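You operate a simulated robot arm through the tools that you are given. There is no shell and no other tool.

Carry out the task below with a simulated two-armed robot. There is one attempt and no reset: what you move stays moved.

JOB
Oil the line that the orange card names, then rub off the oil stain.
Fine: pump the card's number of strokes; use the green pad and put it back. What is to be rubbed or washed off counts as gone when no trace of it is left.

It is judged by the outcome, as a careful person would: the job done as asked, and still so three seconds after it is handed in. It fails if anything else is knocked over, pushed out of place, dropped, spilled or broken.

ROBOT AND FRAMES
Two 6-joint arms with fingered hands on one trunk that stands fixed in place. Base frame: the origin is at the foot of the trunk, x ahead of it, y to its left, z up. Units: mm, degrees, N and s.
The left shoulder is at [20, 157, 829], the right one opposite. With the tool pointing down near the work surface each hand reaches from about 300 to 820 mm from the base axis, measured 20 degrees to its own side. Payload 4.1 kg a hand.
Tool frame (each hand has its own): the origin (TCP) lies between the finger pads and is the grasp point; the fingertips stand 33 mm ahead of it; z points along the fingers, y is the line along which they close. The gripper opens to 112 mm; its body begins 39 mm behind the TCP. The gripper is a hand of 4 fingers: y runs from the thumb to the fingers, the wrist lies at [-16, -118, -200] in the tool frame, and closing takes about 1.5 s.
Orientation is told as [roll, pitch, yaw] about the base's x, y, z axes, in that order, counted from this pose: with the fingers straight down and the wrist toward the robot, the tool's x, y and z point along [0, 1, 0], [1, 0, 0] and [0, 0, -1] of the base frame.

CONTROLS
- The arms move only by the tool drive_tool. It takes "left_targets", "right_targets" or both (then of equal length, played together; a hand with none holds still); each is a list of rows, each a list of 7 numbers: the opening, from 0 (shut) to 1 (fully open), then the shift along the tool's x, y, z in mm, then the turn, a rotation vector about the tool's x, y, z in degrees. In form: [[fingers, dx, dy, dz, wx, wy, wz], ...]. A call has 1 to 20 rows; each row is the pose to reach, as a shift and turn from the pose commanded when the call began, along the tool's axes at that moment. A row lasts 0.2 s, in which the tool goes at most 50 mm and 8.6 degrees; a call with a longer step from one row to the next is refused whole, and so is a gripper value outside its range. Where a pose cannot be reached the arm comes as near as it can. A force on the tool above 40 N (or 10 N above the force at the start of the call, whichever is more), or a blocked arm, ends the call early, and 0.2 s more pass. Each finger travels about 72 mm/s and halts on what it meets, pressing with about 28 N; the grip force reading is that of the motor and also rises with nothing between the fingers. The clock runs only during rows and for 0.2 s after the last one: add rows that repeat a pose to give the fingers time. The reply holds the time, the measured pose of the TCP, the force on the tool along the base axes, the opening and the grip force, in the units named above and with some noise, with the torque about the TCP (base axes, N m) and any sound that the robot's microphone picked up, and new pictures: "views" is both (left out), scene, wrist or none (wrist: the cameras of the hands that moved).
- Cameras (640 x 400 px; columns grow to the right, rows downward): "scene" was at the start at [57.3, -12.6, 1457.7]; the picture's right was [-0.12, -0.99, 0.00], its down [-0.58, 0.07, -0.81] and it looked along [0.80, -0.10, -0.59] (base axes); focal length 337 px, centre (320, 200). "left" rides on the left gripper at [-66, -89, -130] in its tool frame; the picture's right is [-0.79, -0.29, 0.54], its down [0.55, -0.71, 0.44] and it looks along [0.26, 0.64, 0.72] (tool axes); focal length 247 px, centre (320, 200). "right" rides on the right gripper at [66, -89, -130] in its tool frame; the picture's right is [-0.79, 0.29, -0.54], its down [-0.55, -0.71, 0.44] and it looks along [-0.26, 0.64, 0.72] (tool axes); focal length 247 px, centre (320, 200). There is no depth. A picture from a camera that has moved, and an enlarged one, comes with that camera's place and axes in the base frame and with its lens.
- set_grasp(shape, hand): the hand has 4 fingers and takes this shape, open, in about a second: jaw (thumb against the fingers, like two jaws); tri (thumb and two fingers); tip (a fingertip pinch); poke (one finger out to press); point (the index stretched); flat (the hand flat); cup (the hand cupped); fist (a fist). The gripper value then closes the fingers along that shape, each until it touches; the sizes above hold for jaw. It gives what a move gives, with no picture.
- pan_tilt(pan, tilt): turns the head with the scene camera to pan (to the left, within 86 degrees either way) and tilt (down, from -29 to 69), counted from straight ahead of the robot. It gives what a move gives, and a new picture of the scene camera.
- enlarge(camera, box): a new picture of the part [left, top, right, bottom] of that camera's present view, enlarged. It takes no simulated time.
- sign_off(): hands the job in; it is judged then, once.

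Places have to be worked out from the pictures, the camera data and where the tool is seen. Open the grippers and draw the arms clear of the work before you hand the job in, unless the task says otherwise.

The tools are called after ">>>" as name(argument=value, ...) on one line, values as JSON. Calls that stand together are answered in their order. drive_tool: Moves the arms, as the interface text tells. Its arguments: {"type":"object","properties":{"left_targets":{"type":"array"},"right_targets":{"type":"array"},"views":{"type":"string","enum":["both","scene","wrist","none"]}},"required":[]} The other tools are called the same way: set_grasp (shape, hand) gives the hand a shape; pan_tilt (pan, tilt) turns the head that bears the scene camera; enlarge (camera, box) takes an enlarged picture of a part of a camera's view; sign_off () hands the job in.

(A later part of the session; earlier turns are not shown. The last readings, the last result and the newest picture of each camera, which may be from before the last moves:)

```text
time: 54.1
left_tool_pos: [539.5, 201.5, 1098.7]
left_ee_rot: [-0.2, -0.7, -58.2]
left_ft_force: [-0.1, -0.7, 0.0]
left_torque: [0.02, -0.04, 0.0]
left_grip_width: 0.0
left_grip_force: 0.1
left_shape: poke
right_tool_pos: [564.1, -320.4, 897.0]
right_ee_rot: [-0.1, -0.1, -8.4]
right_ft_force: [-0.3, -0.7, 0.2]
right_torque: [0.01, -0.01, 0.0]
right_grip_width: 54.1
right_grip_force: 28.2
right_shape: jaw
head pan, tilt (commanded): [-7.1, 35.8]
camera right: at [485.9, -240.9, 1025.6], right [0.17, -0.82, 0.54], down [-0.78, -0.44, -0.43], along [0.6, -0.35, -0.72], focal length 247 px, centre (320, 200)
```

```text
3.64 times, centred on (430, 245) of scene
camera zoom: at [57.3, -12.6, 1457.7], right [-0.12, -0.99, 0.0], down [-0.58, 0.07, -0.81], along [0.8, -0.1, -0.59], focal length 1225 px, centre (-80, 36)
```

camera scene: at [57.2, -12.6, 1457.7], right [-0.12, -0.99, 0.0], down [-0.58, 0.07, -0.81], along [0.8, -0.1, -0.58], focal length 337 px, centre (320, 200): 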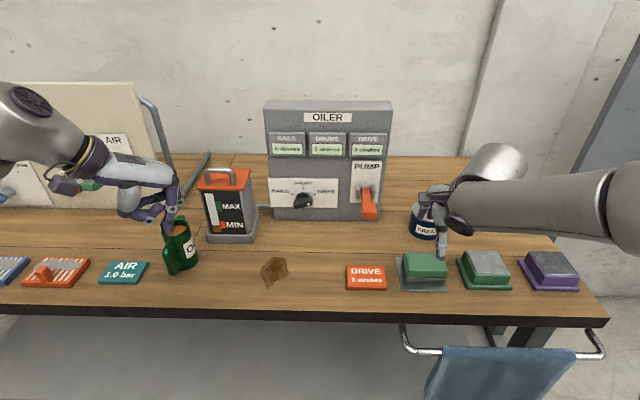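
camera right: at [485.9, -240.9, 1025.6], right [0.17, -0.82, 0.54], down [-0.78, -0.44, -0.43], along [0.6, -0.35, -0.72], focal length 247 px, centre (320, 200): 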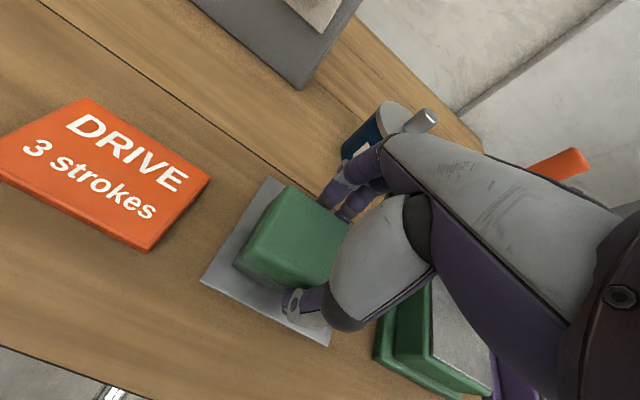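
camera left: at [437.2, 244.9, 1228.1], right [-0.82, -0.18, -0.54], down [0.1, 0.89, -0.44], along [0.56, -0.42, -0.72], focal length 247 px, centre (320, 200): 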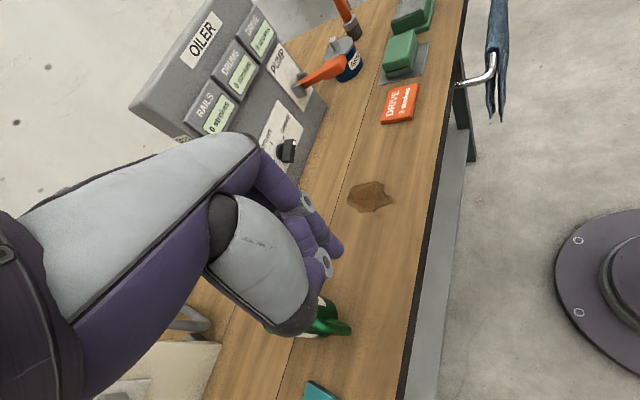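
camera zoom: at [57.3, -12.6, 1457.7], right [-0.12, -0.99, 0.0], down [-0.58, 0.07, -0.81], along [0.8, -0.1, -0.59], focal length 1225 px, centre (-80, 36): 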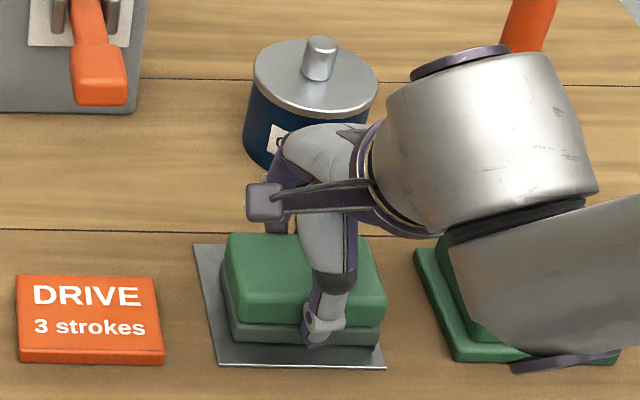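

The pad is gripped (54 mm between the fingers, 28 N). I lift it straight up and at the same time draw the left hand a little back, to make room over the stain.

>>> drive_tool(right_targets=[[0, 0, 0, -15, 0, 0, 0], [0, 0, 0, -40, 0, 0, 0], [0, 0, 0, -68, 0, 0, 0], [0, 0, 0, -95, 0, 0, 0]], left_targets=[[1, -11.2, -24.6, -5, 0, 0, 0], [1, -22.5, -49.2, -10, 0, 0, 0], [1, -33.7, -73.8, -15, 0, 0, 0], [1, -44.9, -98.4, -20, 0, 0, 0]], views="both")

>>> enlarge(camera="scene", box=[370, 190, 490, 300])

```text
time: 55.1
left_tool_pos: [449.8, 261.2, 1117.3]
left_ee_rot: [-0.3, -0.8, -58.3]
left_ft_force: [1.0, 0.2, 0.7]
left_torque: [-0.01, 0.03, -0.05]
left_grip_width: 0.0
left_grip_force: 0.0
left_shape: poke
right_tool_pos: [563.8, -319.3, 992.3]
right_ee_rot: [-0.2, 0.0, -8.4]
right_ft_force: [0.9, 0.0, -0.5]
right_torque: [0.01, -0.01, 0.02]
right_grip_width: 54.0
right_grip_force: 28.2
right_shape: jaw
head pan, tilt (commanded): [-7.1, 35.8]
camera scene: at [57.8, -12.8, 1457.6], right [-0.12, -0.99, 0.0], down [-0.58, 0.07, -0.81], along [0.8, -0.1, -0.59], focal length 337 px, centre (320, 200)
camera right: at [485.4, -240.1, 1120.1], right [0.17, -0.82, 0.54], down [-0.78, -0.44, -0.43], along [0.6, -0.35, -0.72], focal length 247 px, centre (320, 200)
camera left: at [346.9, 304.9, 1247.2], right [-0.82, -0.18, -0.54], down [0.1, 0.89, -0.45], along [0.56, -0.42, -0.71], focal length 247 px, centre (320, 200)
```

scene: 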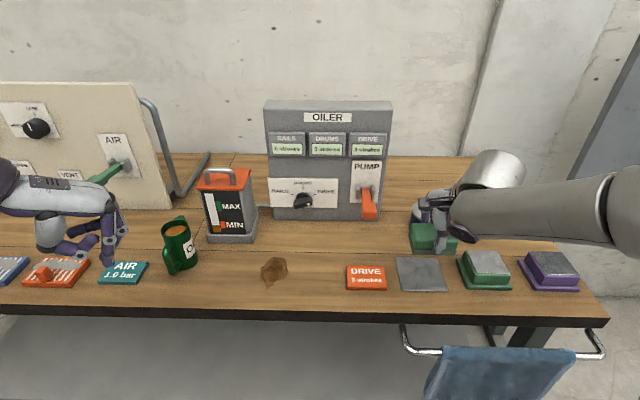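
right: 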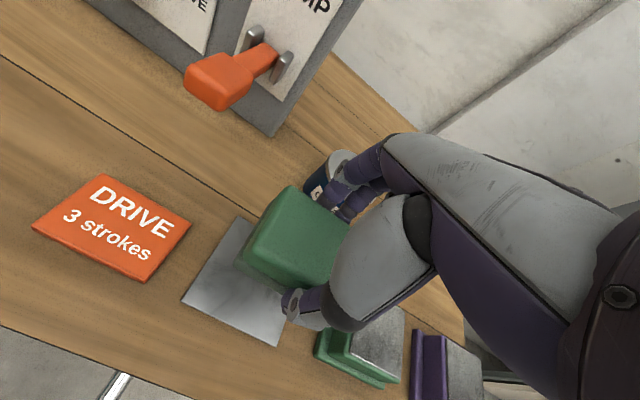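
left: 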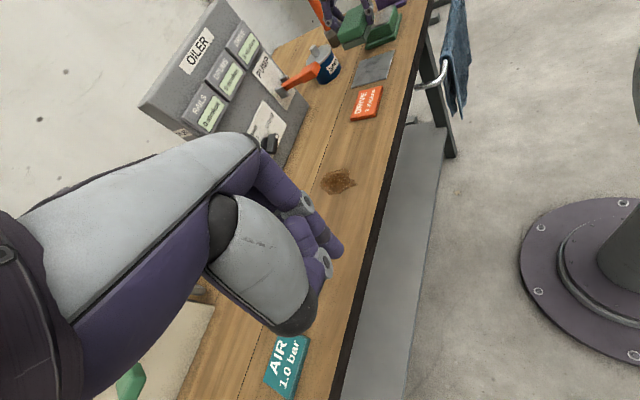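

```text
3.64 times, centred on (430, 245) of scene
camera zoom: at [57.8, -12.8, 1457.6], right [-0.12, -0.99, 0.0], down [-0.58, 0.07, -0.81], along [0.8, -0.1, -0.59], focal length 1225 px, centre (-80, 36)
```

zoom: 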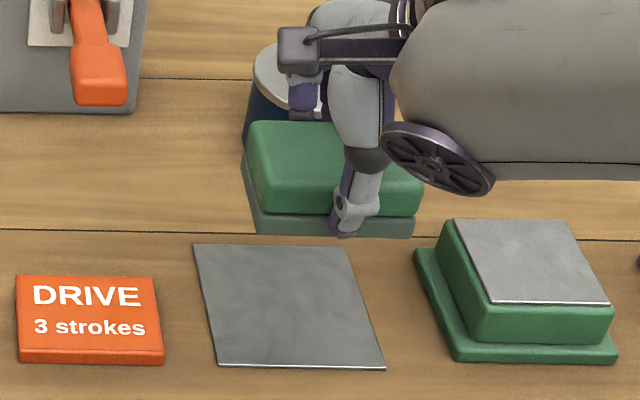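

The pad is held firmly and its plate stayed in place. I carry it left at safe height, keeping clear of the lever's tip, to above the stain at about (612, 27).

>>> drive_tool(right_targets=[[0, 39, -8.4, 2.3, 0, 0, 0], [0, 78, -16.9, 4.7, 0, 0, 0], [0, 116.8, -25.3, 7, 0, 0, 0], [0, 150, -29, 7, 0, 0, 0], [0, 183, -32.5, 7, 0, 0, 0], [0, 216.3, -36, 7, 0, 0, 0], [0, 251, -31, 12, 0, 0, 0], [0, 285, -26, 17, 0, 0, 0], [0, 319.6, -20.9, 22, 0, 0, 0], [0, 349.5, -3.1, 42, 0, 0, 0], [0, 349.5, -3.1, 42, 0, 0, 0]], views="both")

>>> enlarge(camera="left", box=[250, 80, 450, 240])

```text
time: 57.5
left_tool_pos: [449.1, 260.2, 1117.8]
left_ee_rot: [-0.2, -0.6, -58.3]
left_ft_force: [0.5, -0.3, -0.2]
left_torque: [0.01, -0.01, 0.02]
left_grip_width: 0.4
left_grip_force: 0.1
left_shape: poke
right_tool_pos: [611.9, 25.5, 949.3]
right_ee_rot: [-0.3, -0.1, -8.5]
right_ft_force: [-0.4, 0.3, -0.8]
right_torque: [0.0, -0.02, 0.0]
right_grip_width: 54.1
right_grip_force: 28.1
right_shape: jaw
head pan, tilt (commanded): [-7.1, 35.8]
camera scene: at [57.3, -12.7, 1457.7], right [-0.12, -0.99, 0.0], down [-0.58, 0.07, -0.81], along [0.8, -0.1, -0.59], focal length 337 px, centre (320, 200)
camera right: at [534.9, 104.7, 1076.6], right [0.17, -0.82, 0.54], down [-0.78, -0.44, -0.43], along [0.6, -0.35, -0.72], focal length 247 px, centre (320, 200)
```

scene: 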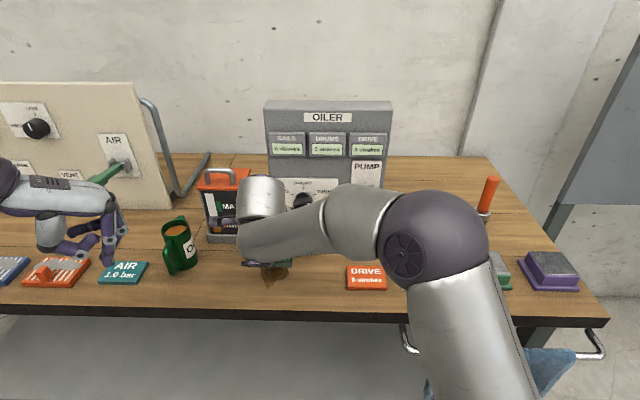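
right: 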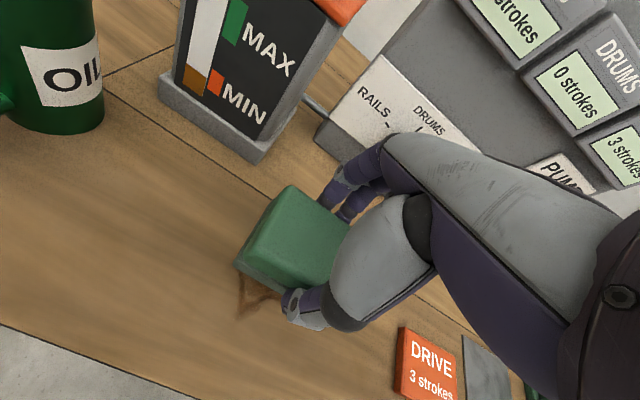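

```text
2.50 times, centred on (350, 160) of left
camera zoom: at [346.7, 305.0, 1247.3], right [-0.82, -0.18, -0.54], down [0.1, 0.89, -0.45], along [0.56, -0.42, -0.71], focal length 617 px, centre (245, 300)
```

zoom: 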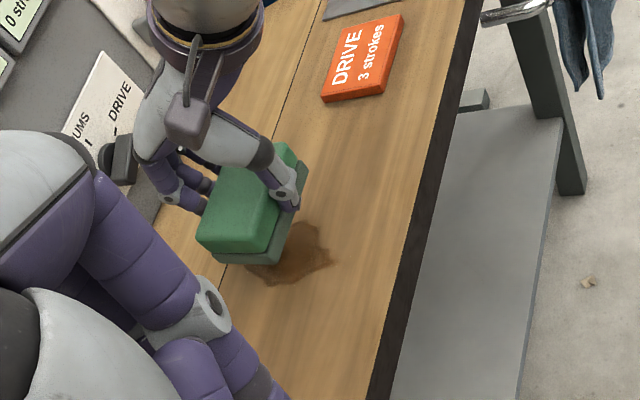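

The pad hovers over the stain. I lower it gently to the table and check the contact force.

>>> drive_tool(right_targets=[[0, 0, 0, 25, 0, 0, 0], [0, 0, 0, 43, 0, 0, 0], [0, 0, 0, 50, 0, 0, 0], [0, 0, 0, 54, 0, 0, 0], [0, 0, 0, 56, 0, 0, 0]], views="wrist")

```text
time: 58.7
left_tool_pos: [448.6, 260.7, 1118.4]
left_ee_rot: [-0.2, -0.8, -58.2]
left_ft_force: [-0.2, 0.2, -0.4]
left_torque: [0.01, -0.01, 0.03]
left_grip_width: 0.1
left_grip_force: 0.0
left_shape: poke
right_tool_pos: [613.2, 25.9, 893.6]
right_ee_rot: [-0.2, -0.2, -8.4]
right_ft_force: [-0.1, -0.4, 2.9]
right_torque: [0.0, 0.04, -0.01]
right_grip_width: 53.8
right_grip_force: 27.7
right_shape: jaw
head pan, tilt (commanded): [-7.1, 35.8]
camera right: at [534.2, 105.7, 1022.1], right [0.17, -0.82, 0.54], down [-0.78, -0.44, -0.44], along [0.6, -0.35, -0.72], focal length 247 px, centre (320, 200)
```

right: 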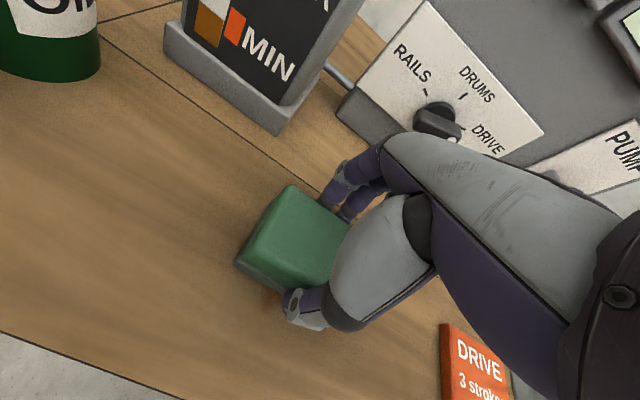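

Contact is light (about 3 N). I press slightly more and rub back and forth along x over the stain.

>>> drive_tool(right_targets=[[0, 0, 8, 1.5, 0, 0, 0], [0, 0, 20, 1.5, 0, 0, 0], [0, 0, 32, 1.5, 0, 0, 0], [0, 0, 42, 1.5, 0, 0, 0], [0, 0, 30, 1.5, 0, 0, 0], [0, 0, 16, 1.5, 0, 0, 0], [0, 0, 2, 1.5, 0, 0, 0], [0, 0, -12, 1.5, 0, 0, 0], [0, 0, -26, 1.5, 0, 0, 0], [0, 0, -40, 1.5, 0, 0, 0], [0, 0, -26, 1.5, 0, 0, 0], [0, 0, -12, 1.5, 0, 0, 0], [0, 0, 2, 1.5, 0, 0, 0], [0, 0, 16, 1.5, 0, 0, 0], [0, 0, 30, 1.5, 0, 0, 0], [0, 0, 42, 1.5, 0, 0, 0]], views="both")

>>> enlarge(camera="left", box=[250, 80, 450, 240])

```text
time: 62.1
left_tool_pos: [448.8, 261.5, 1118.1]
left_ee_rot: [-0.1, -0.7, -58.3]
left_ft_force: [-0.1, -0.8, -0.1]
left_torque: [-0.01, -0.01, -0.01]
left_grip_width: 0.0
left_grip_force: 0.1
left_shape: poke
right_tool_pos: [653.9, 22.6, 890.6]
right_ee_rot: [-0.1, 0.0, -8.4]
right_ft_force: [-5.4, 1.6, 16.5]
right_torque: [0.01, 0.22, 0.0]
right_grip_width: 54.6
right_grip_force: 27.9
right_shape: jaw
head pan, tilt (commanded): [-7.1, 35.8]
camera scene: at [56.7, -12.6, 1457.7], right [-0.12, -0.99, 0.0], down [-0.58, 0.07, -0.81], along [0.81, -0.1, -0.58], focal length 337 px, centre (320, 200)
camera right: at [576.0, 100.4, 1020.6], right [0.17, -0.82, 0.54], down [-0.78, -0.44, -0.43], along [0.6, -0.35, -0.72], focal length 247 px, centre (320, 200)
```

scene: 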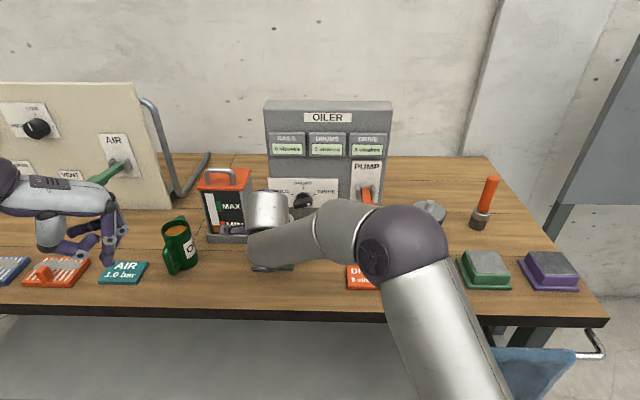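
right: 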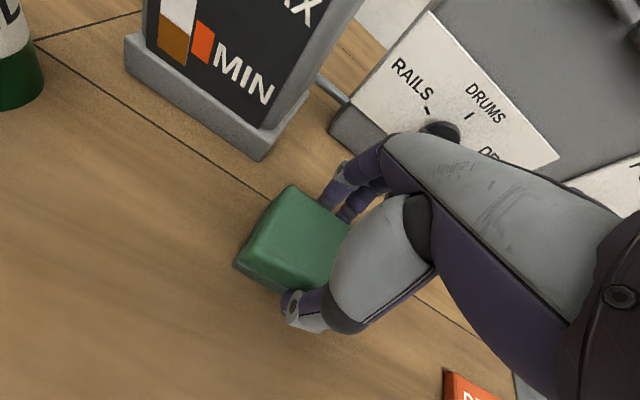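

```text
2.50 times, centred on (350, 160) of left
camera zoom: at [346.2, 305.1, 1247.4], right [-0.82, -0.18, -0.54], down [0.1, 0.89, -0.45], along [0.56, -0.42, -0.71], focal length 617 px, centre (245, 300)
```

zoom: 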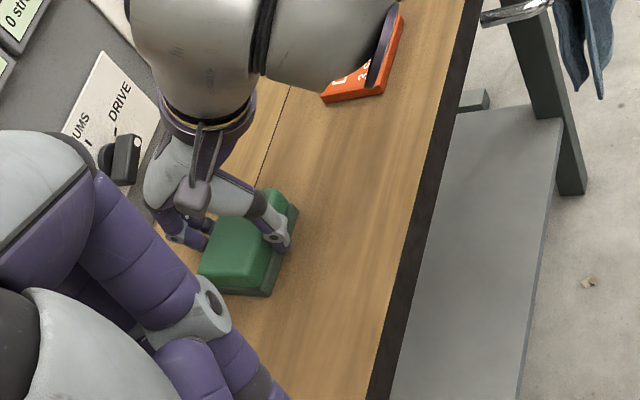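

The visible table there is already clean. I make two more passes, shifted a little left and right, to cover the whole outline including its edges.

>>> drive_tool(right_targets=[[0, 12, 0, -0.7, 0, 0, 0], [0, 14, -14, -0.7, 0, 0, 0], [0, 14, -28, -0.7, 0, 0, 0], [0, 14, -42, -0.7, 0, 0, 0], [0, 14, -56, -0.7, 0, 0, 0], [0, 14, -70, -0.7, 0, 0, 0], [0, 14, -86, -0.7, 0, 0, 0], [0, 0, -90, -0.7, 0, 0, 0], [0, -13, -86, -0.7, 0, 0, 0], [0, -13, -70, -0.7, 0, 0, 0], [0, -13, -56, -0.7, 0, 0, 0], [0, -13, -42, -0.7, 0, 0, 0], [0, -13, -28, -0.7, 0, 0, 0], [0, -13, -14, -0.7, 0, 0, 0], [0, -13, 0, -0.7, 0, 0, 0], [0, 0, 2, -0.7, 0, 0, 0]], views="none")

>>> enlarge(camera="left", box=[250, 80, 450, 240])

```text
time: 65.5
left_tool_pos: [449.1, 260.5, 1116.9]
left_ee_rot: [-0.1, -0.8, -58.2]
left_ft_force: [0.4, -0.2, -0.3]
left_torque: [0.0, -0.02, 0.01]
left_grip_width: 0.0
left_grip_force: 0.0
left_shape: poke
right_tool_pos: [656.8, 18.9, 893.6]
right_ee_rot: [-0.1, -0.1, -8.5]
right_ft_force: [-0.3, -3.4, 9.7]
right_torque: [-0.06, 0.03, 0.0]
right_grip_width: 54.5
right_grip_force: 28.6
right_shape: jaw
head pan, tilt (commanded): [-7.1, 35.8]
```

```text
2.50 times, centred on (350, 160) of left
camera zoom: at [346.6, 304.7, 1247.4], right [-0.82, -0.18, -0.54], down [0.1, 0.89, -0.45], along [0.56, -0.42, -0.71], focal length 617 px, centre (245, 300)
```

zoom: 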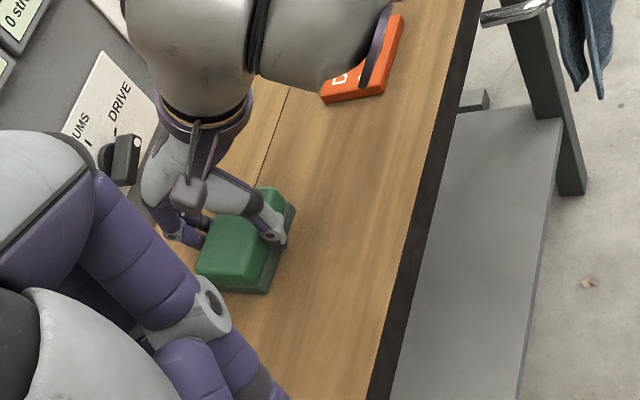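

I lift the pad and shift it to the right to inspect the rubbed area.

>>> drive_tool(right_targets=[[0, 0, 0, -25, 0, 0, 0], [0, 0, -10, -60, 0, 0, 0], [0, 0, -30, -95, 0, 0, 0], [0, -20, -60, -100, 0, 0, 0], [0, -60, -75, -100, 0, 0, 0], [0, -100, -85, -100, 0, 0, 0], [0, -140, -85, -100, 0, 0, 0], [0, -140, -85, -100, 0, 0, 0]], views="both")

>>> enlarge(camera="left", box=[250, 80, 450, 240])

>>> enlarge(camera="scene", box=[200, 220, 340, 310])

>>> enlarge(camera="right", box=[0, 100, 300, 300])

```text
time: 67.3
left_tool_pos: [448.7, 262.1, 1117.4]
left_ee_rot: [-0.2, -0.7, -58.2]
left_ft_force: [0.3, 0.2, 0.0]
left_torque: [0.02, 0.02, -0.01]
left_grip_width: 0.0
left_grip_force: 0.0
left_shape: poke
right_tool_pos: [552.7, -102.8, 991.9]
right_ee_rot: [-0.2, -0.2, -8.4]
right_ft_force: [1.1, -0.2, -0.7]
right_torque: [0.01, -0.01, -0.04]
right_grip_width: 54.0
right_grip_force: 28.2
right_shape: jaw
head pan, tilt (commanded): [-7.1, 35.8]
camera scene: at [57.4, -12.5, 1457.7], right [-0.12, -0.99, 0.0], down [-0.58, 0.07, -0.81], along [0.8, -0.1, -0.59], focal length 337 px, centre (320, 200)
camera right: at [474.2, -25.3, 1120.0], right [0.17, -0.82, 0.54], down [-0.78, -0.44, -0.43], along [0.6, -0.35, -0.72], focal length 247 px, centre (320, 200)
```

scene: 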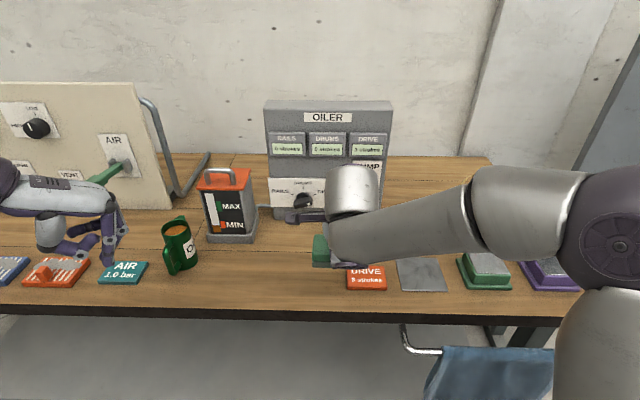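
right: 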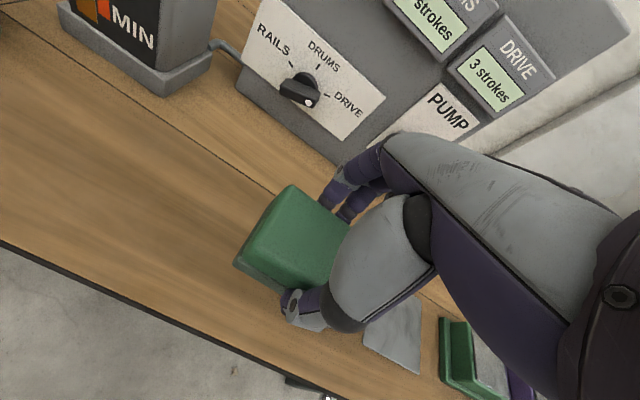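

```text
2.50 times, centred on (350, 160) of left
camera zoom: at [346.8, 305.1, 1247.2], right [-0.82, -0.18, -0.54], down [0.1, 0.89, -0.45], along [0.56, -0.42, -0.71], focal length 617 px, centre (245, 300)
```

zoom: 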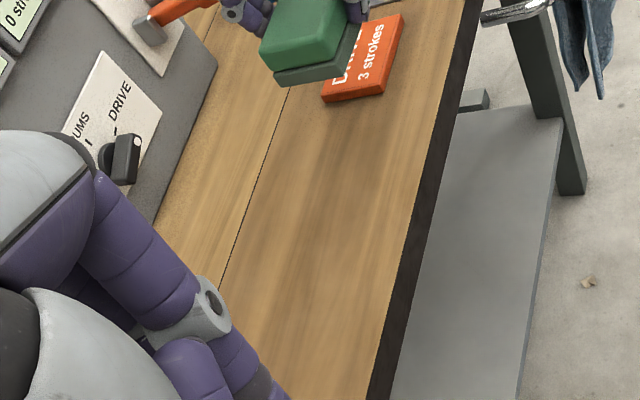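

```text
4.44 times, centred on (270, 265) of scene
camera zoom: at [57.4, -12.5, 1457.7], right [-0.12, -0.99, 0.0], down [-0.58, 0.07, -0.81], along [0.8, -0.1, -0.59], focal length 1498 px, centre (542, -89)
```

zoom: 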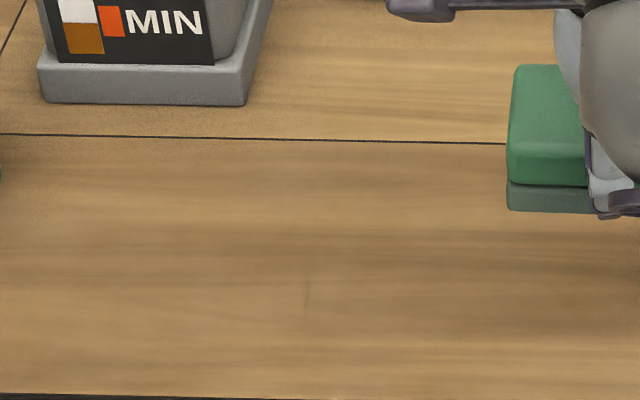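

```text
2.00 times, centred on (150, 200) of right
camera zoom: at [474.2, -25.3, 1120.0], right [0.17, -0.82, 0.54], down [-0.78, -0.44, -0.43], along [0.6, -0.35, -0.72], focal length 494 px, centre (660, 200)
```

zoom: 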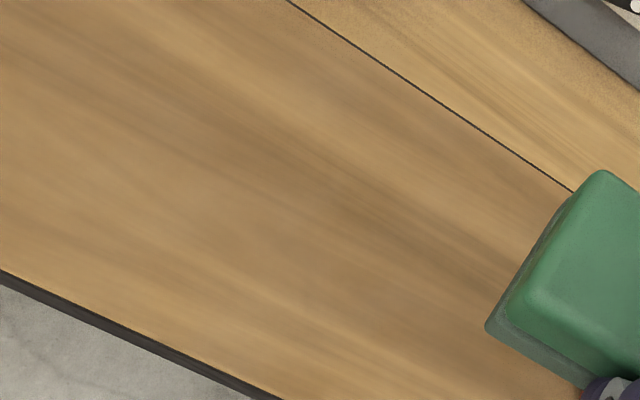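

The stain looks gone, but near the tail I notice a faint mark. I zoom in strongly to check for traces.

>>> enlarge(camera="scene", box=[250, 255, 290, 295])

>>> enlarge(camera="scene", box=[240, 245, 310, 300])

>>> enlarge(camera="left", box=[320, 150, 400, 200])

>>> enlarge(camera="right", box=[60, 130, 200, 230])

```text
10.00 times, centred on (270, 275) of scene
camera zoom: at [57.4, -12.5, 1457.7], right [-0.12, -0.99, 0.0], down [-0.58, 0.07, -0.81], along [0.8, -0.1, -0.59], focal length 3369 px, centre (820, -550)
```

zoom: 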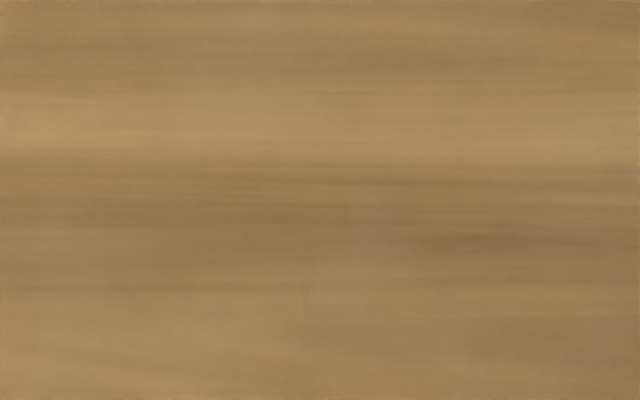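

```text
7.27 times, centred on (275, 272) of scene
camera zoom: at [57.4, -12.5, 1457.7], right [-0.12, -0.99, 0.0], down [-0.58, 0.07, -0.81], along [0.8, -0.1, -0.59], focal length 2450 px, centre (647, -327)
```

zoom: 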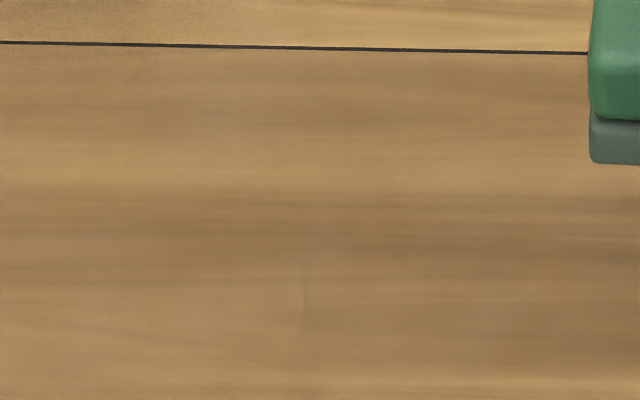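

```text
8.00 times, centred on (360, 175) of left
camera zoom: at [346.8, 305.1, 1247.2], right [-0.82, -0.18, -0.54], down [0.1, 0.89, -0.45], along [0.56, -0.42, -0.71], focal length 1976 px, centre (0, 400)
```

zoom: 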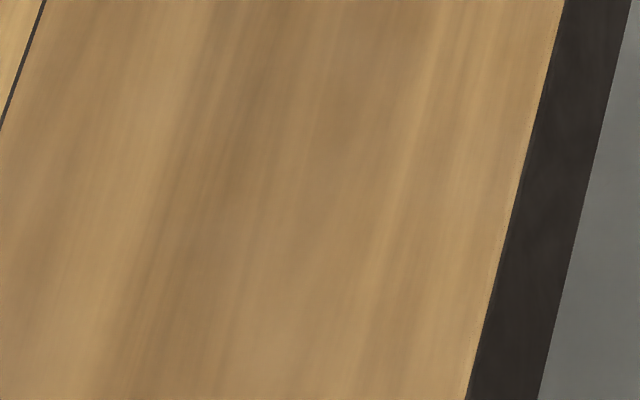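

```text
4.00 times, centred on (130, 180) of right
camera zoom: at [474.2, -25.3, 1120.0], right [0.17, -0.82, 0.54], down [-0.78, -0.44, -0.43], along [0.6, -0.35, -0.72], focal length 988 px, centre (1080, 280)
```

zoom: 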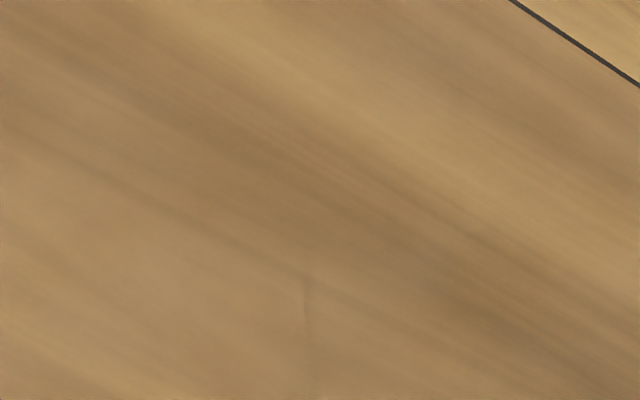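

The faint line sits at the same pixel in different cameras' zooms, so it is just a picture artefact, not stain. To be certain no thin trace is left, I rub the whole area again in lanes with a margin.

>>> drive_tool(right_targets=[[0, 45, 5, 5, 0, 0, 0], [0, 90, 20, 20, 0, 0, 0], [0, 125, 35, 35, 0, 0, 0], [0, 137.4, 40.3, 60, 0, 0, 0], [0, 137.4, 40.3, 85, 0, 0, 0], [0, 137.4, 40.3, 96, 0, 0, 0], [0, 137.4, 40.3, 99, 0, 0, 0], [0, 150, 54, 99.5, 0, 0, 0], [0, 157, 68, 99.5, 0, 0, 0], [0, 157, 82, 99.5, 0, 0, 0], [0, 157, 68, 99.5, 0, 0, 0], [0, 157, 52, 99.5, 0, 0, 0], [0, 157, 36, 99.5, 0, 0, 0], [0, 157, 20, 99.5, 0, 0, 0], [0, 157, 4, 99.5, 0, 0, 0], [0, 157, -8, 99.5, 0, 0, 0], [0, 144, -8, 99.5, 0, 0, 0], [0, 137, 6, 99.5, 0, 0, 0], [0, 137, 22, 99.5, 0, 0, 0], [0, 137, 38, 99.5, 0, 0, 0]], views="none")

```text
time: 71.5
left_tool_pos: [449.6, 262.0, 1117.9]
left_ee_rot: [-0.2, -0.7, -58.2]
left_ft_force: [-0.4, -0.3, -0.5]
left_torque: [0.02, -0.02, 0.02]
left_grip_width: 0.0
left_grip_force: 0.1
left_shape: poke
right_tool_pos: [609.5, 22.8, 893.6]
right_ee_rot: [-0.2, -0.1, -8.4]
right_ft_force: [0.6, -0.4, -0.1]
right_torque: [-0.01, 0.0, 0.02]
right_grip_width: 53.9
right_grip_force: 28.0
right_shape: jaw
head pan, tilt (commanded): [-7.1, 35.8]
```

No contact force was felt that time, so the pad slid up slightly in the fingers before. I lower about 3 mm and check the force.

>>> drive_tool(right_targets=[[0, 0, 0, 1.5, 0, 0, 0], [0, 0, 0, 3, 0, 0, 0], [0, 0, 0, 3, 0, 0, 0]], views="none")

```text
time: 72.3
left_tool_pos: [448.2, 261.1, 1117.9]
left_ee_rot: [-0.1, -0.7, -58.2]
left_ft_force: [-1.3, -1.0, 0.5]
left_torque: [-0.01, 0.0, -0.02]
left_grip_width: 0.0
left_grip_force: 0.0
left_shape: poke
right_tool_pos: [611.0, 23.6, 891.8]
right_ee_rot: [-0.2, -0.3, -8.6]
right_ft_force: [-2.8, -3.6, 17.4]
right_torque: [-0.08, 0.15, -0.05]
right_grip_width: 54.2
right_grip_force: 27.8
right_shape: jaw
head pan, tilt (commanded): [-7.1, 35.8]
```

Contact is now firm at about 17 N. I ease it slightly and rub in lanes over the whole area.

>>> drive_tool(right_targets=[[0, 0, 12, -0.8, 0, 0, 0], [0, 0, 26, -0.8, 0, 0, 0], [0, 0, 42, -0.8, 0, 0, 0], [0, -14, 44, -0.8, 0, 0, 0], [0, -20, 30, -0.8, 0, 0, 0], [0, -20, 15, -0.8, 0, 0, 0], [0, -20, 0, -0.8, 0, 0, 0], [0, -20, -15, -0.8, 0, 0, 0], [0, -20, -30, -0.8, 0, 0, 0], [0, -20, -46, -0.8, 0, 0, 0], [0, -5, -50, -0.8, 0, 0, 0], [0, 12, -48, -0.8, 0, 0, 0], [0, 20, -34, -0.8, 0, 0, 0], [0, 20, -18, -0.8, 0, 0, 0], [0, 20, -2, -0.8, 0, 0, 0], [0, 20, 14, -0.8, 0, 0, 0], [0, 20, 30, -0.8, 0, 0, 0], [0, 20, 44, -0.8, 0, 0, 0], [0, 5, 46, -0.8, 0, 0, 0], [0, 0, 32, -0.8, 0, 0, 0]], views="none")

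>>> drive_tool(right_targets=[[0, 0, -14, 0, 0, 0, 0], [0, 0, -28, 0, 0, 0, 0], [0, 0, -42, 0, 0, 0, 0], [0, 0, -56, 0, 0, 0, 0], [0, 0, -70, 0, 0, 0, 0], [0, 0, -82, 0, 0, 0, 0], [0, 0, -68, 0, 0, 0, 0], [0, 0, -54, 0, 0, 0, 0], [0, 0, -40, 0, 0, 0, 0], [0, 0, -26, 0, 0, 0, 0], [0, 0, -12, 0, 0, 0, 0], [0, 0, 4, 0, 0, 0, 0]], views="none")

```text
time: 76.5
left_tool_pos: [449.1, 261.8, 1118.7]
left_ee_rot: [-0.2, -0.7, -58.2]
left_ft_force: [0.7, 0.4, 0.4]
left_torque: [0.0, 0.02, 0.01]
left_grip_width: 0.0
left_grip_force: 0.1
left_shape: poke
right_tool_pos: [641.1, 19.5, 891.8]
right_ee_rot: [-0.3, 0.0, -8.5]
right_ft_force: [3.9, -1.4, 7.7]
right_torque: [0.01, -0.11, -0.01]
right_grip_width: 54.7
right_grip_force: 28.0
right_shape: jaw
head pan, tilt (commanded): [-7.1, 35.8]
```

```text
time: 79.1
left_tool_pos: [449.2, 260.8, 1117.9]
left_ee_rot: [-0.1, -0.7, -58.2]
left_ft_force: [0.4, -0.3, 0.4]
left_torque: [0.02, -0.01, 0.01]
left_grip_width: 0.0
left_grip_force: 0.0
left_shape: poke
right_tool_pos: [645.3, 20.2, 890.3]
right_ee_rot: [-0.1, -0.1, -8.6]
right_ft_force: [-7.2, 1.4, 18.8]
right_torque: [0.04, 0.28, -0.02]
right_grip_width: 54.8
right_grip_force: 27.9
right_shape: jaw
head pan, tilt (commanded): [-7.1, 35.8]
```

Rubbing is finished. I lift the pad, bring it back and right, and inspect the table again.

>>> drive_tool(right_targets=[[0, 0, 0, -25, 0, 0, 0], [0, 0, -15, -60, 0, 0, 0], [0, 0, -45, -95, 0, 0, 0], [0, -20, -75, -100, 0, 0, 0], [0, -60, -80, -100, 0, 0, 0], [0, -100, -82, -100, 0, 0, 0], [0, -140, -84, -100, 0, 0, 0], [0, -180, -86, -100, 0, 0, 0], [0, -180, -86, -100, 0, 0, 0]], views="both")

>>> enlarge(camera="scene", box=[220, 235, 320, 305])

>>> enlarge(camera="left", box=[290, 120, 430, 220])

>>> enlarge(camera="right", box=[20, 60, 220, 200])

```text
time: 81.1
left_tool_pos: [450.4, 262.4, 1118.6]
left_ee_rot: [-0.2, -0.6, -58.2]
left_ft_force: [-0.3, 0.1, -0.7]
left_torque: [0.03, -0.02, 0.01]
left_grip_width: 0.0
left_grip_force: 0.2
left_shape: poke
right_tool_pos: [533.5, -147.1, 990.9]
right_ee_rot: [-0.2, -0.1, -8.3]
right_ft_force: [-0.5, -0.2, -0.5]
right_torque: [0.01, -0.01, -0.02]
right_grip_width: 54.1
right_grip_force: 28.2
right_shape: jaw
head pan, tilt (commanded): [-7.1, 35.8]
camera scene: at [57.4, -12.5, 1457.7], right [-0.12, -0.99, 0.0], down [-0.58, 0.07, -0.81], along [0.8, -0.1, -0.59], focal length 337 px, centre (320, 200)
camera right: at [455.9, -68.3, 1118.0], right [0.17, -0.82, 0.54], down [-0.78, -0.44, -0.43], along [0.6, -0.35, -0.72], focal length 247 px, centre (320, 200)
```

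scene: 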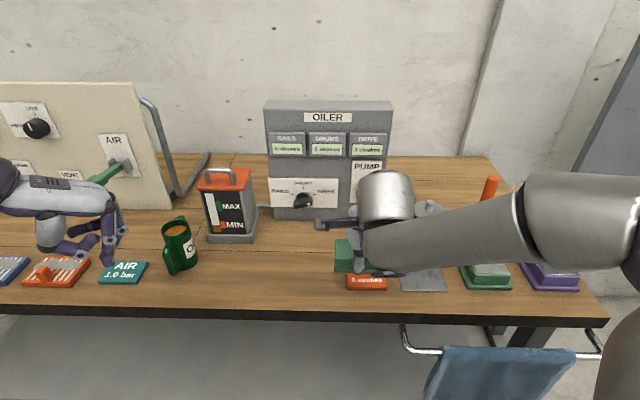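
right: 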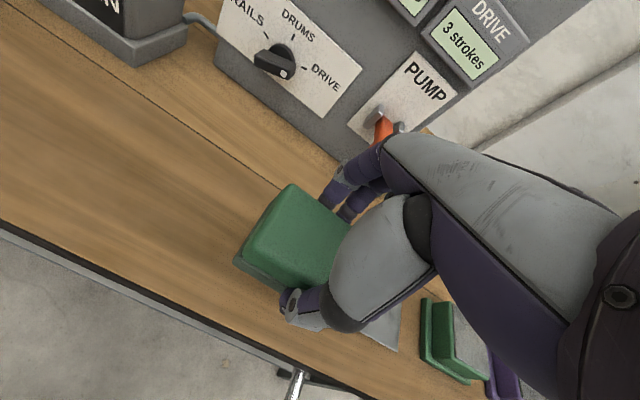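

```text
5.71 times, centred on (270, 270) of scene
camera zoom: at [57.4, -12.5, 1457.7], right [-0.12, -0.99, 0.0], down [-0.58, 0.07, -0.81], along [0.8, -0.1, -0.59], focal length 1925 px, centre (606, -200)
```

zoom: 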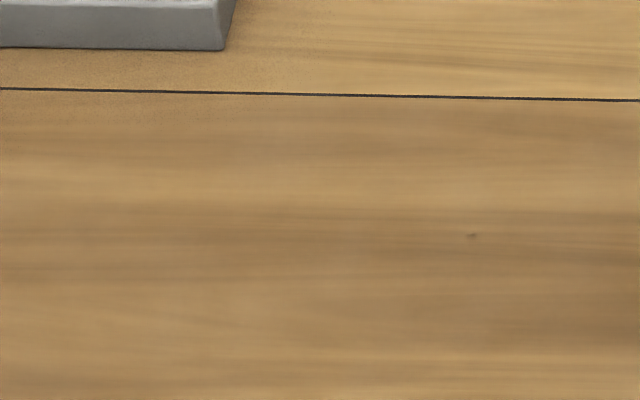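

```text
4.00 times, centred on (360, 170) of left
camera zoom: at [346.8, 305.1, 1247.2], right [-0.82, -0.18, -0.54], down [0.1, 0.89, -0.45], along [0.56, -0.42, -0.71], focal length 988 px, centre (160, 320)
```

zoom: 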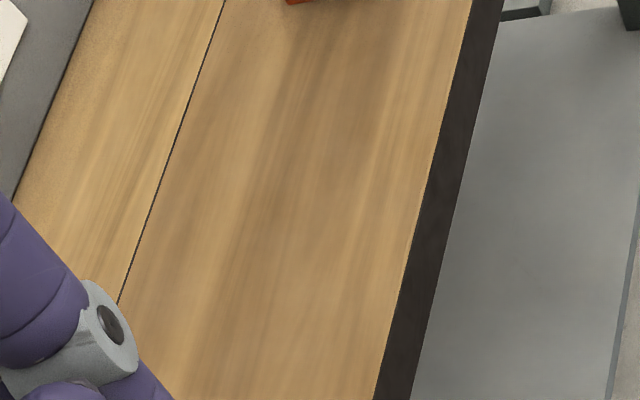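

```text
2.86 times, centred on (120, 130) of right
camera zoom: at [455.9, -68.3, 1118.0], right [0.17, -0.82, 0.54], down [-0.78, -0.44, -0.43], along [0.6, -0.35, -0.72], focal length 706 px, centre (891, 400)
```

zoom: 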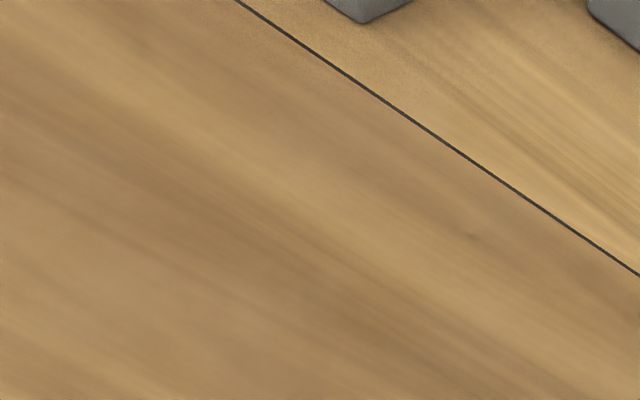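

The stain is gone; the tiny speck again sits at the same pixel in two different cameras, so it's a picture artefact. I carry the pad back above its plate.

>>> drive_tool(right_targets=[[0, -33, 8, 1, 0, 0, 0], [0, -66, 18, 2, 0, 0, 0], [0, -99, 30, 3, 0, 0, 0], [0, -132, 45, 5, 0, 0, 0], [0, -164.1, 59.1, 6, 0, 0, 0], [0, -164.1, 59.1, 6, 0, 0, 0]], views="both")

>>> enlarge(camera="scene", box=[370, 190, 490, 300])

>>> enlarge(camera="left", box=[300, 0, 440, 100])

```text
time: 82.5
left_tool_pos: [450.4, 261.7, 1119.2]
left_ee_rot: [-0.2, -0.5, -58.2]
left_ft_force: [0.4, 0.2, 0.1]
left_torque: [-0.05, -0.05, 0.02]
left_grip_width: 0.0
left_grip_force: 0.1
left_shape: poke
right_tool_pos: [566.4, -316.4, 986.0]
right_ee_rot: [-0.3, -0.1, -8.4]
right_ft_force: [0.3, 0.4, -0.4]
right_torque: [-0.01, 0.0, 0.02]
right_grip_width: 54.2
right_grip_force: 27.7
right_shape: jaw
head pan, tilt (commanded): [-7.1, 35.8]
camera scene: at [57.3, -12.5, 1457.7], right [-0.12, -0.99, 0.0], down [-0.58, 0.07, -0.81], along [0.8, -0.1, -0.59], focal length 337 px, centre (320, 200)
camera right: at [488.5, -237.5, 1114.0], right [0.17, -0.82, 0.54], down [-0.78, -0.44, -0.43], along [0.6, -0.35, -0.72], focal length 247 px, centre (320, 200)
```

scene: 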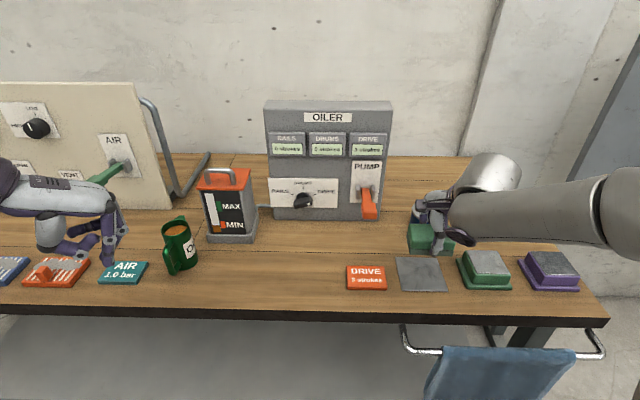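
right: 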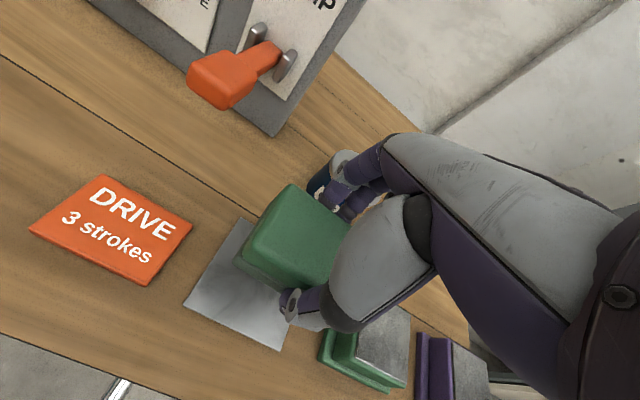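

```text
3.64 times, centred on (430, 245) of scene
camera zoom: at [57.3, -12.5, 1457.7], right [-0.12, -0.99, 0.0], down [-0.58, 0.07, -0.81], along [0.8, -0.1, -0.59], focal length 1225 px, centre (-80, 36)
```

zoom: 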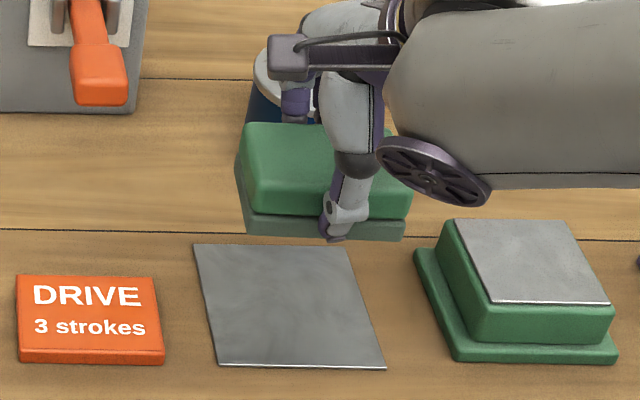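

```text
4.00 times, centred on (370, 50) of left
camera zoom: at [346.8, 305.1, 1247.3], right [-0.82, -0.18, -0.54], down [0.1, 0.89, -0.45], along [0.56, -0.42, -0.71], focal length 988 px, centre (120, 800)
```

zoom: 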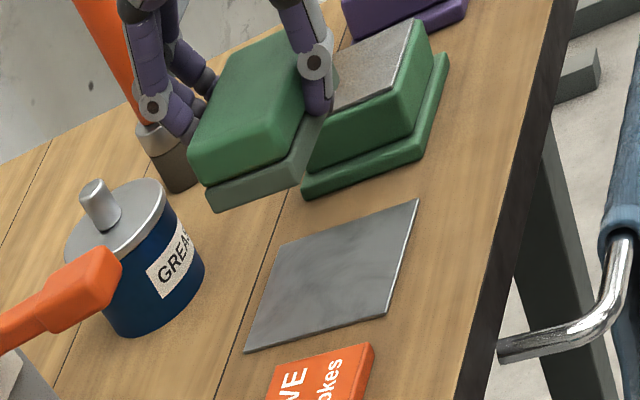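

The pad hangs over its plate; by the same measurement as before it needs a shift of about (+4, -3) mm. I lower it to just above the plate.

>>> drive_tool(right_targets=[[0, -1, 2, 30, 0, 0, 0], [0, -2.4, 4.4, 60, 0, 0, 0], [0, -2.4, 4.4, 78, 0, 0, 0], [0, -2.4, 4.4, 87, 0, 0, 0], [0, -2.4, 4.4, 89, 0, 0, 0], [0, -2.4, 4.4, 89, 0, 0, 0]], views="wrist")

>>> enlarge(camera="scene", box=[370, 190, 490, 300])

>>> enlarge(camera="left", box=[300, 0, 440, 100])

```text
time: 83.9
left_tool_pos: [449.4, 261.0, 1117.1]
left_ee_rot: [-0.2, -0.6, -58.2]
left_ft_force: [0.2, 0.2, 0.9]
left_torque: [-0.02, 0.01, -0.01]
left_grip_width: 0.1
left_grip_force: 0.2
left_shape: poke
right_tool_pos: [571.9, -320.6, 897.3]
right_ee_rot: [-0.2, 0.0, -8.5]
right_ft_force: [-0.5, 0.3, -1.3]
right_torque: [0.0, 0.01, -0.01]
right_grip_width: 53.7
right_grip_force: 28.2
right_shape: jaw
head pan, tilt (commanded): [-7.1, 35.8]
camera right: at [493.8, -242.1, 1026.2], right [0.17, -0.82, 0.54], down [-0.78, -0.44, -0.43], along [0.6, -0.35, -0.72], focal length 247 px, centre (320, 200)
```

right: 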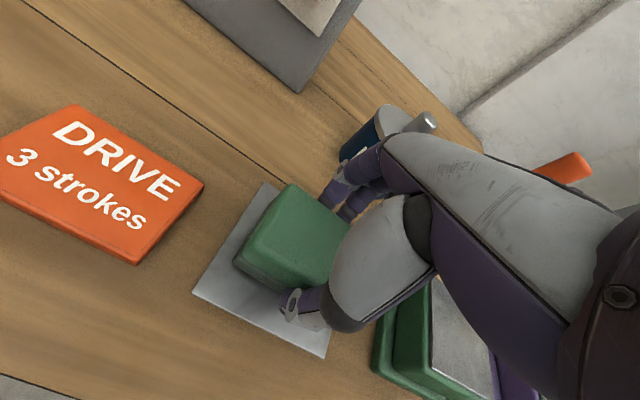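

```text
3.64 times, centred on (430, 245) of scene
camera zoom: at [57.3, -12.6, 1457.7], right [-0.12, -0.99, 0.0], down [-0.58, 0.07, -0.81], along [0.8, -0.1, -0.59], focal length 1225 px, centre (-80, 36)
```

zoom: 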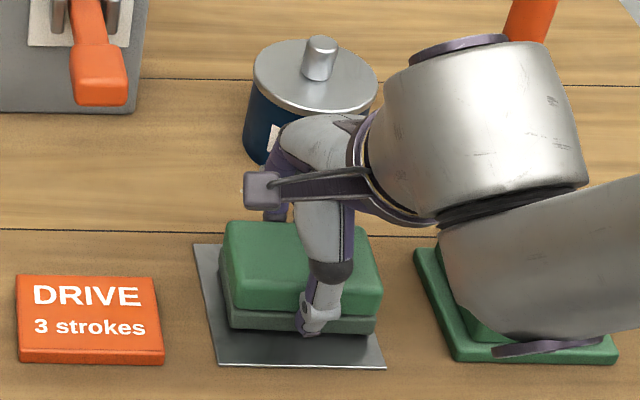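

```text
4.00 times, centred on (370, 50) of left
camera zoom: at [346.8, 305.0, 1247.3], right [-0.82, -0.18, -0.54], down [0.1, 0.89, -0.45], along [0.56, -0.42, -0.71], focal length 988 px, centre (120, 800)
```

zoom: 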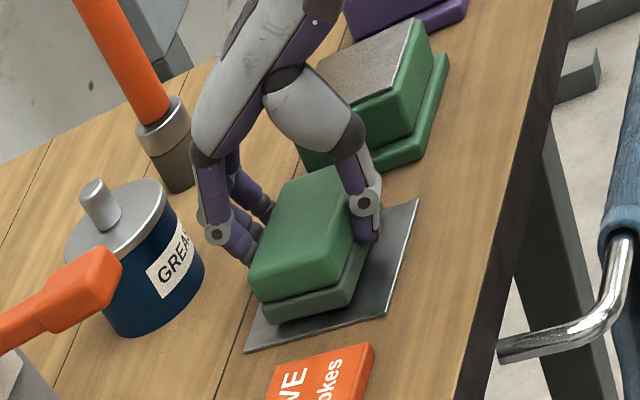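

It lines up with its original spot and is still a few millimetres up. I lower in small steps until contact.

>>> drive_tool(right_targets=[[0, 0, 0, 1.5, 0, 0, 0], [0, 0, 0, 2.5, 0, 0, 0], [0, 0, 0, 3.2, 0, 0, 0]], views="none")

```text
time: 84.7
left_tool_pos: [449.6, 261.6, 1118.3]
left_ee_rot: [-0.3, -0.7, -58.2]
left_ft_force: [-0.5, 0.2, -0.2]
left_torque: [0.02, 0.0, -0.04]
left_grip_width: 0.2
left_grip_force: 0.1
left_shape: poke
right_tool_pos: [572.5, -319.9, 895.2]
right_ee_rot: [-0.2, -0.1, -8.4]
right_ft_force: [-0.6, 1.0, 4.0]
right_torque: [0.03, 0.06, 0.0]
right_grip_width: 53.8
right_grip_force: 27.5
right_shape: jaw
head pan, tilt (commanded): [-7.1, 35.8]
```

Contact at 4 N: the pad rests on the plate. I open the hand gradually.

>>> drive_tool(right_targets=[[0.55, 0, 0, 0, 0, 0, 0], [0.65, 0, 0, 0, 0, 0, 0], [0.8, 0, 0, 0, 0, 0, 0], [1, 0, 0, 0, 0, 0, 0], [1, 0, 0, 0, 0, 0, 0], [1, 0, 0, 0, 0, 0, 0]], views="wrist")

>>> enlarge(camera="left", box=[300, 0, 440, 100])

>>> enlarge(camera="scene", box=[370, 190, 490, 300])

```text
time: 86.1
left_tool_pos: [448.6, 261.0, 1118.1]
left_ee_rot: [-0.2, -0.7, -58.2]
left_ft_force: [-0.9, 0.4, -0.5]
left_torque: [0.02, -0.04, 0.0]
left_grip_width: 0.0
left_grip_force: 0.0
left_shape: poke
right_tool_pos: [572.1, -321.1, 894.4]
right_ee_rot: [-0.2, 0.0, -8.4]
right_ft_force: [-0.2, 0.4, 0.5]
right_torque: [0.01, -0.03, 0.0]
right_grip_width: 111.5
right_grip_force: 0.1
right_shape: jaw
head pan, tilt (commanded): [-7.1, 35.8]
camera right: at [493.8, -241.8, 1022.6], right [0.17, -0.82, 0.54], down [-0.78, -0.44, -0.43], along [0.6, -0.35, -0.72], focal length 247 px, centre (320, 200)
```

right: 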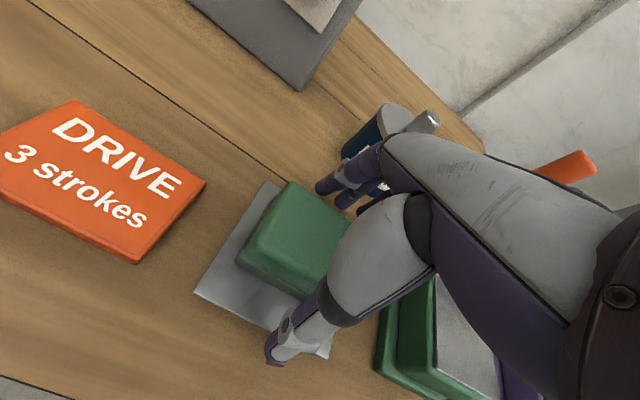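

```text
4.00 times, centred on (370, 50) of left
camera zoom: at [346.8, 305.0, 1247.3], right [-0.82, -0.18, -0.54], down [0.1, 0.89, -0.45], along [0.56, -0.42, -0.71], focal length 988 px, centre (120, 800)
```

zoom: 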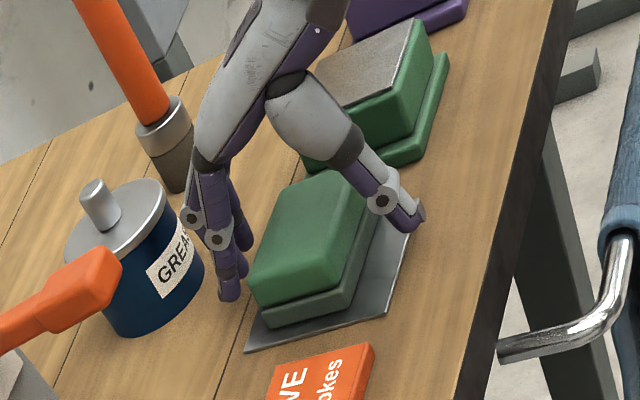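

```text
3.64 times, centred on (430, 245) of scene
camera zoom: at [57.3, -12.6, 1457.7], right [-0.12, -0.99, 0.0], down [-0.58, 0.07, -0.81], along [0.8, -0.1, -0.59], focal length 1225 px, centre (-80, 36)
```

zoom: 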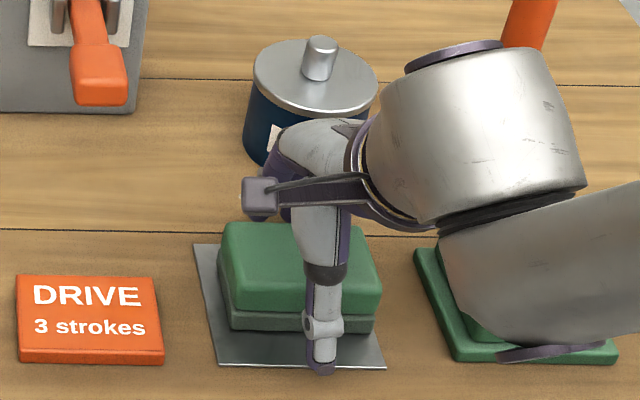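

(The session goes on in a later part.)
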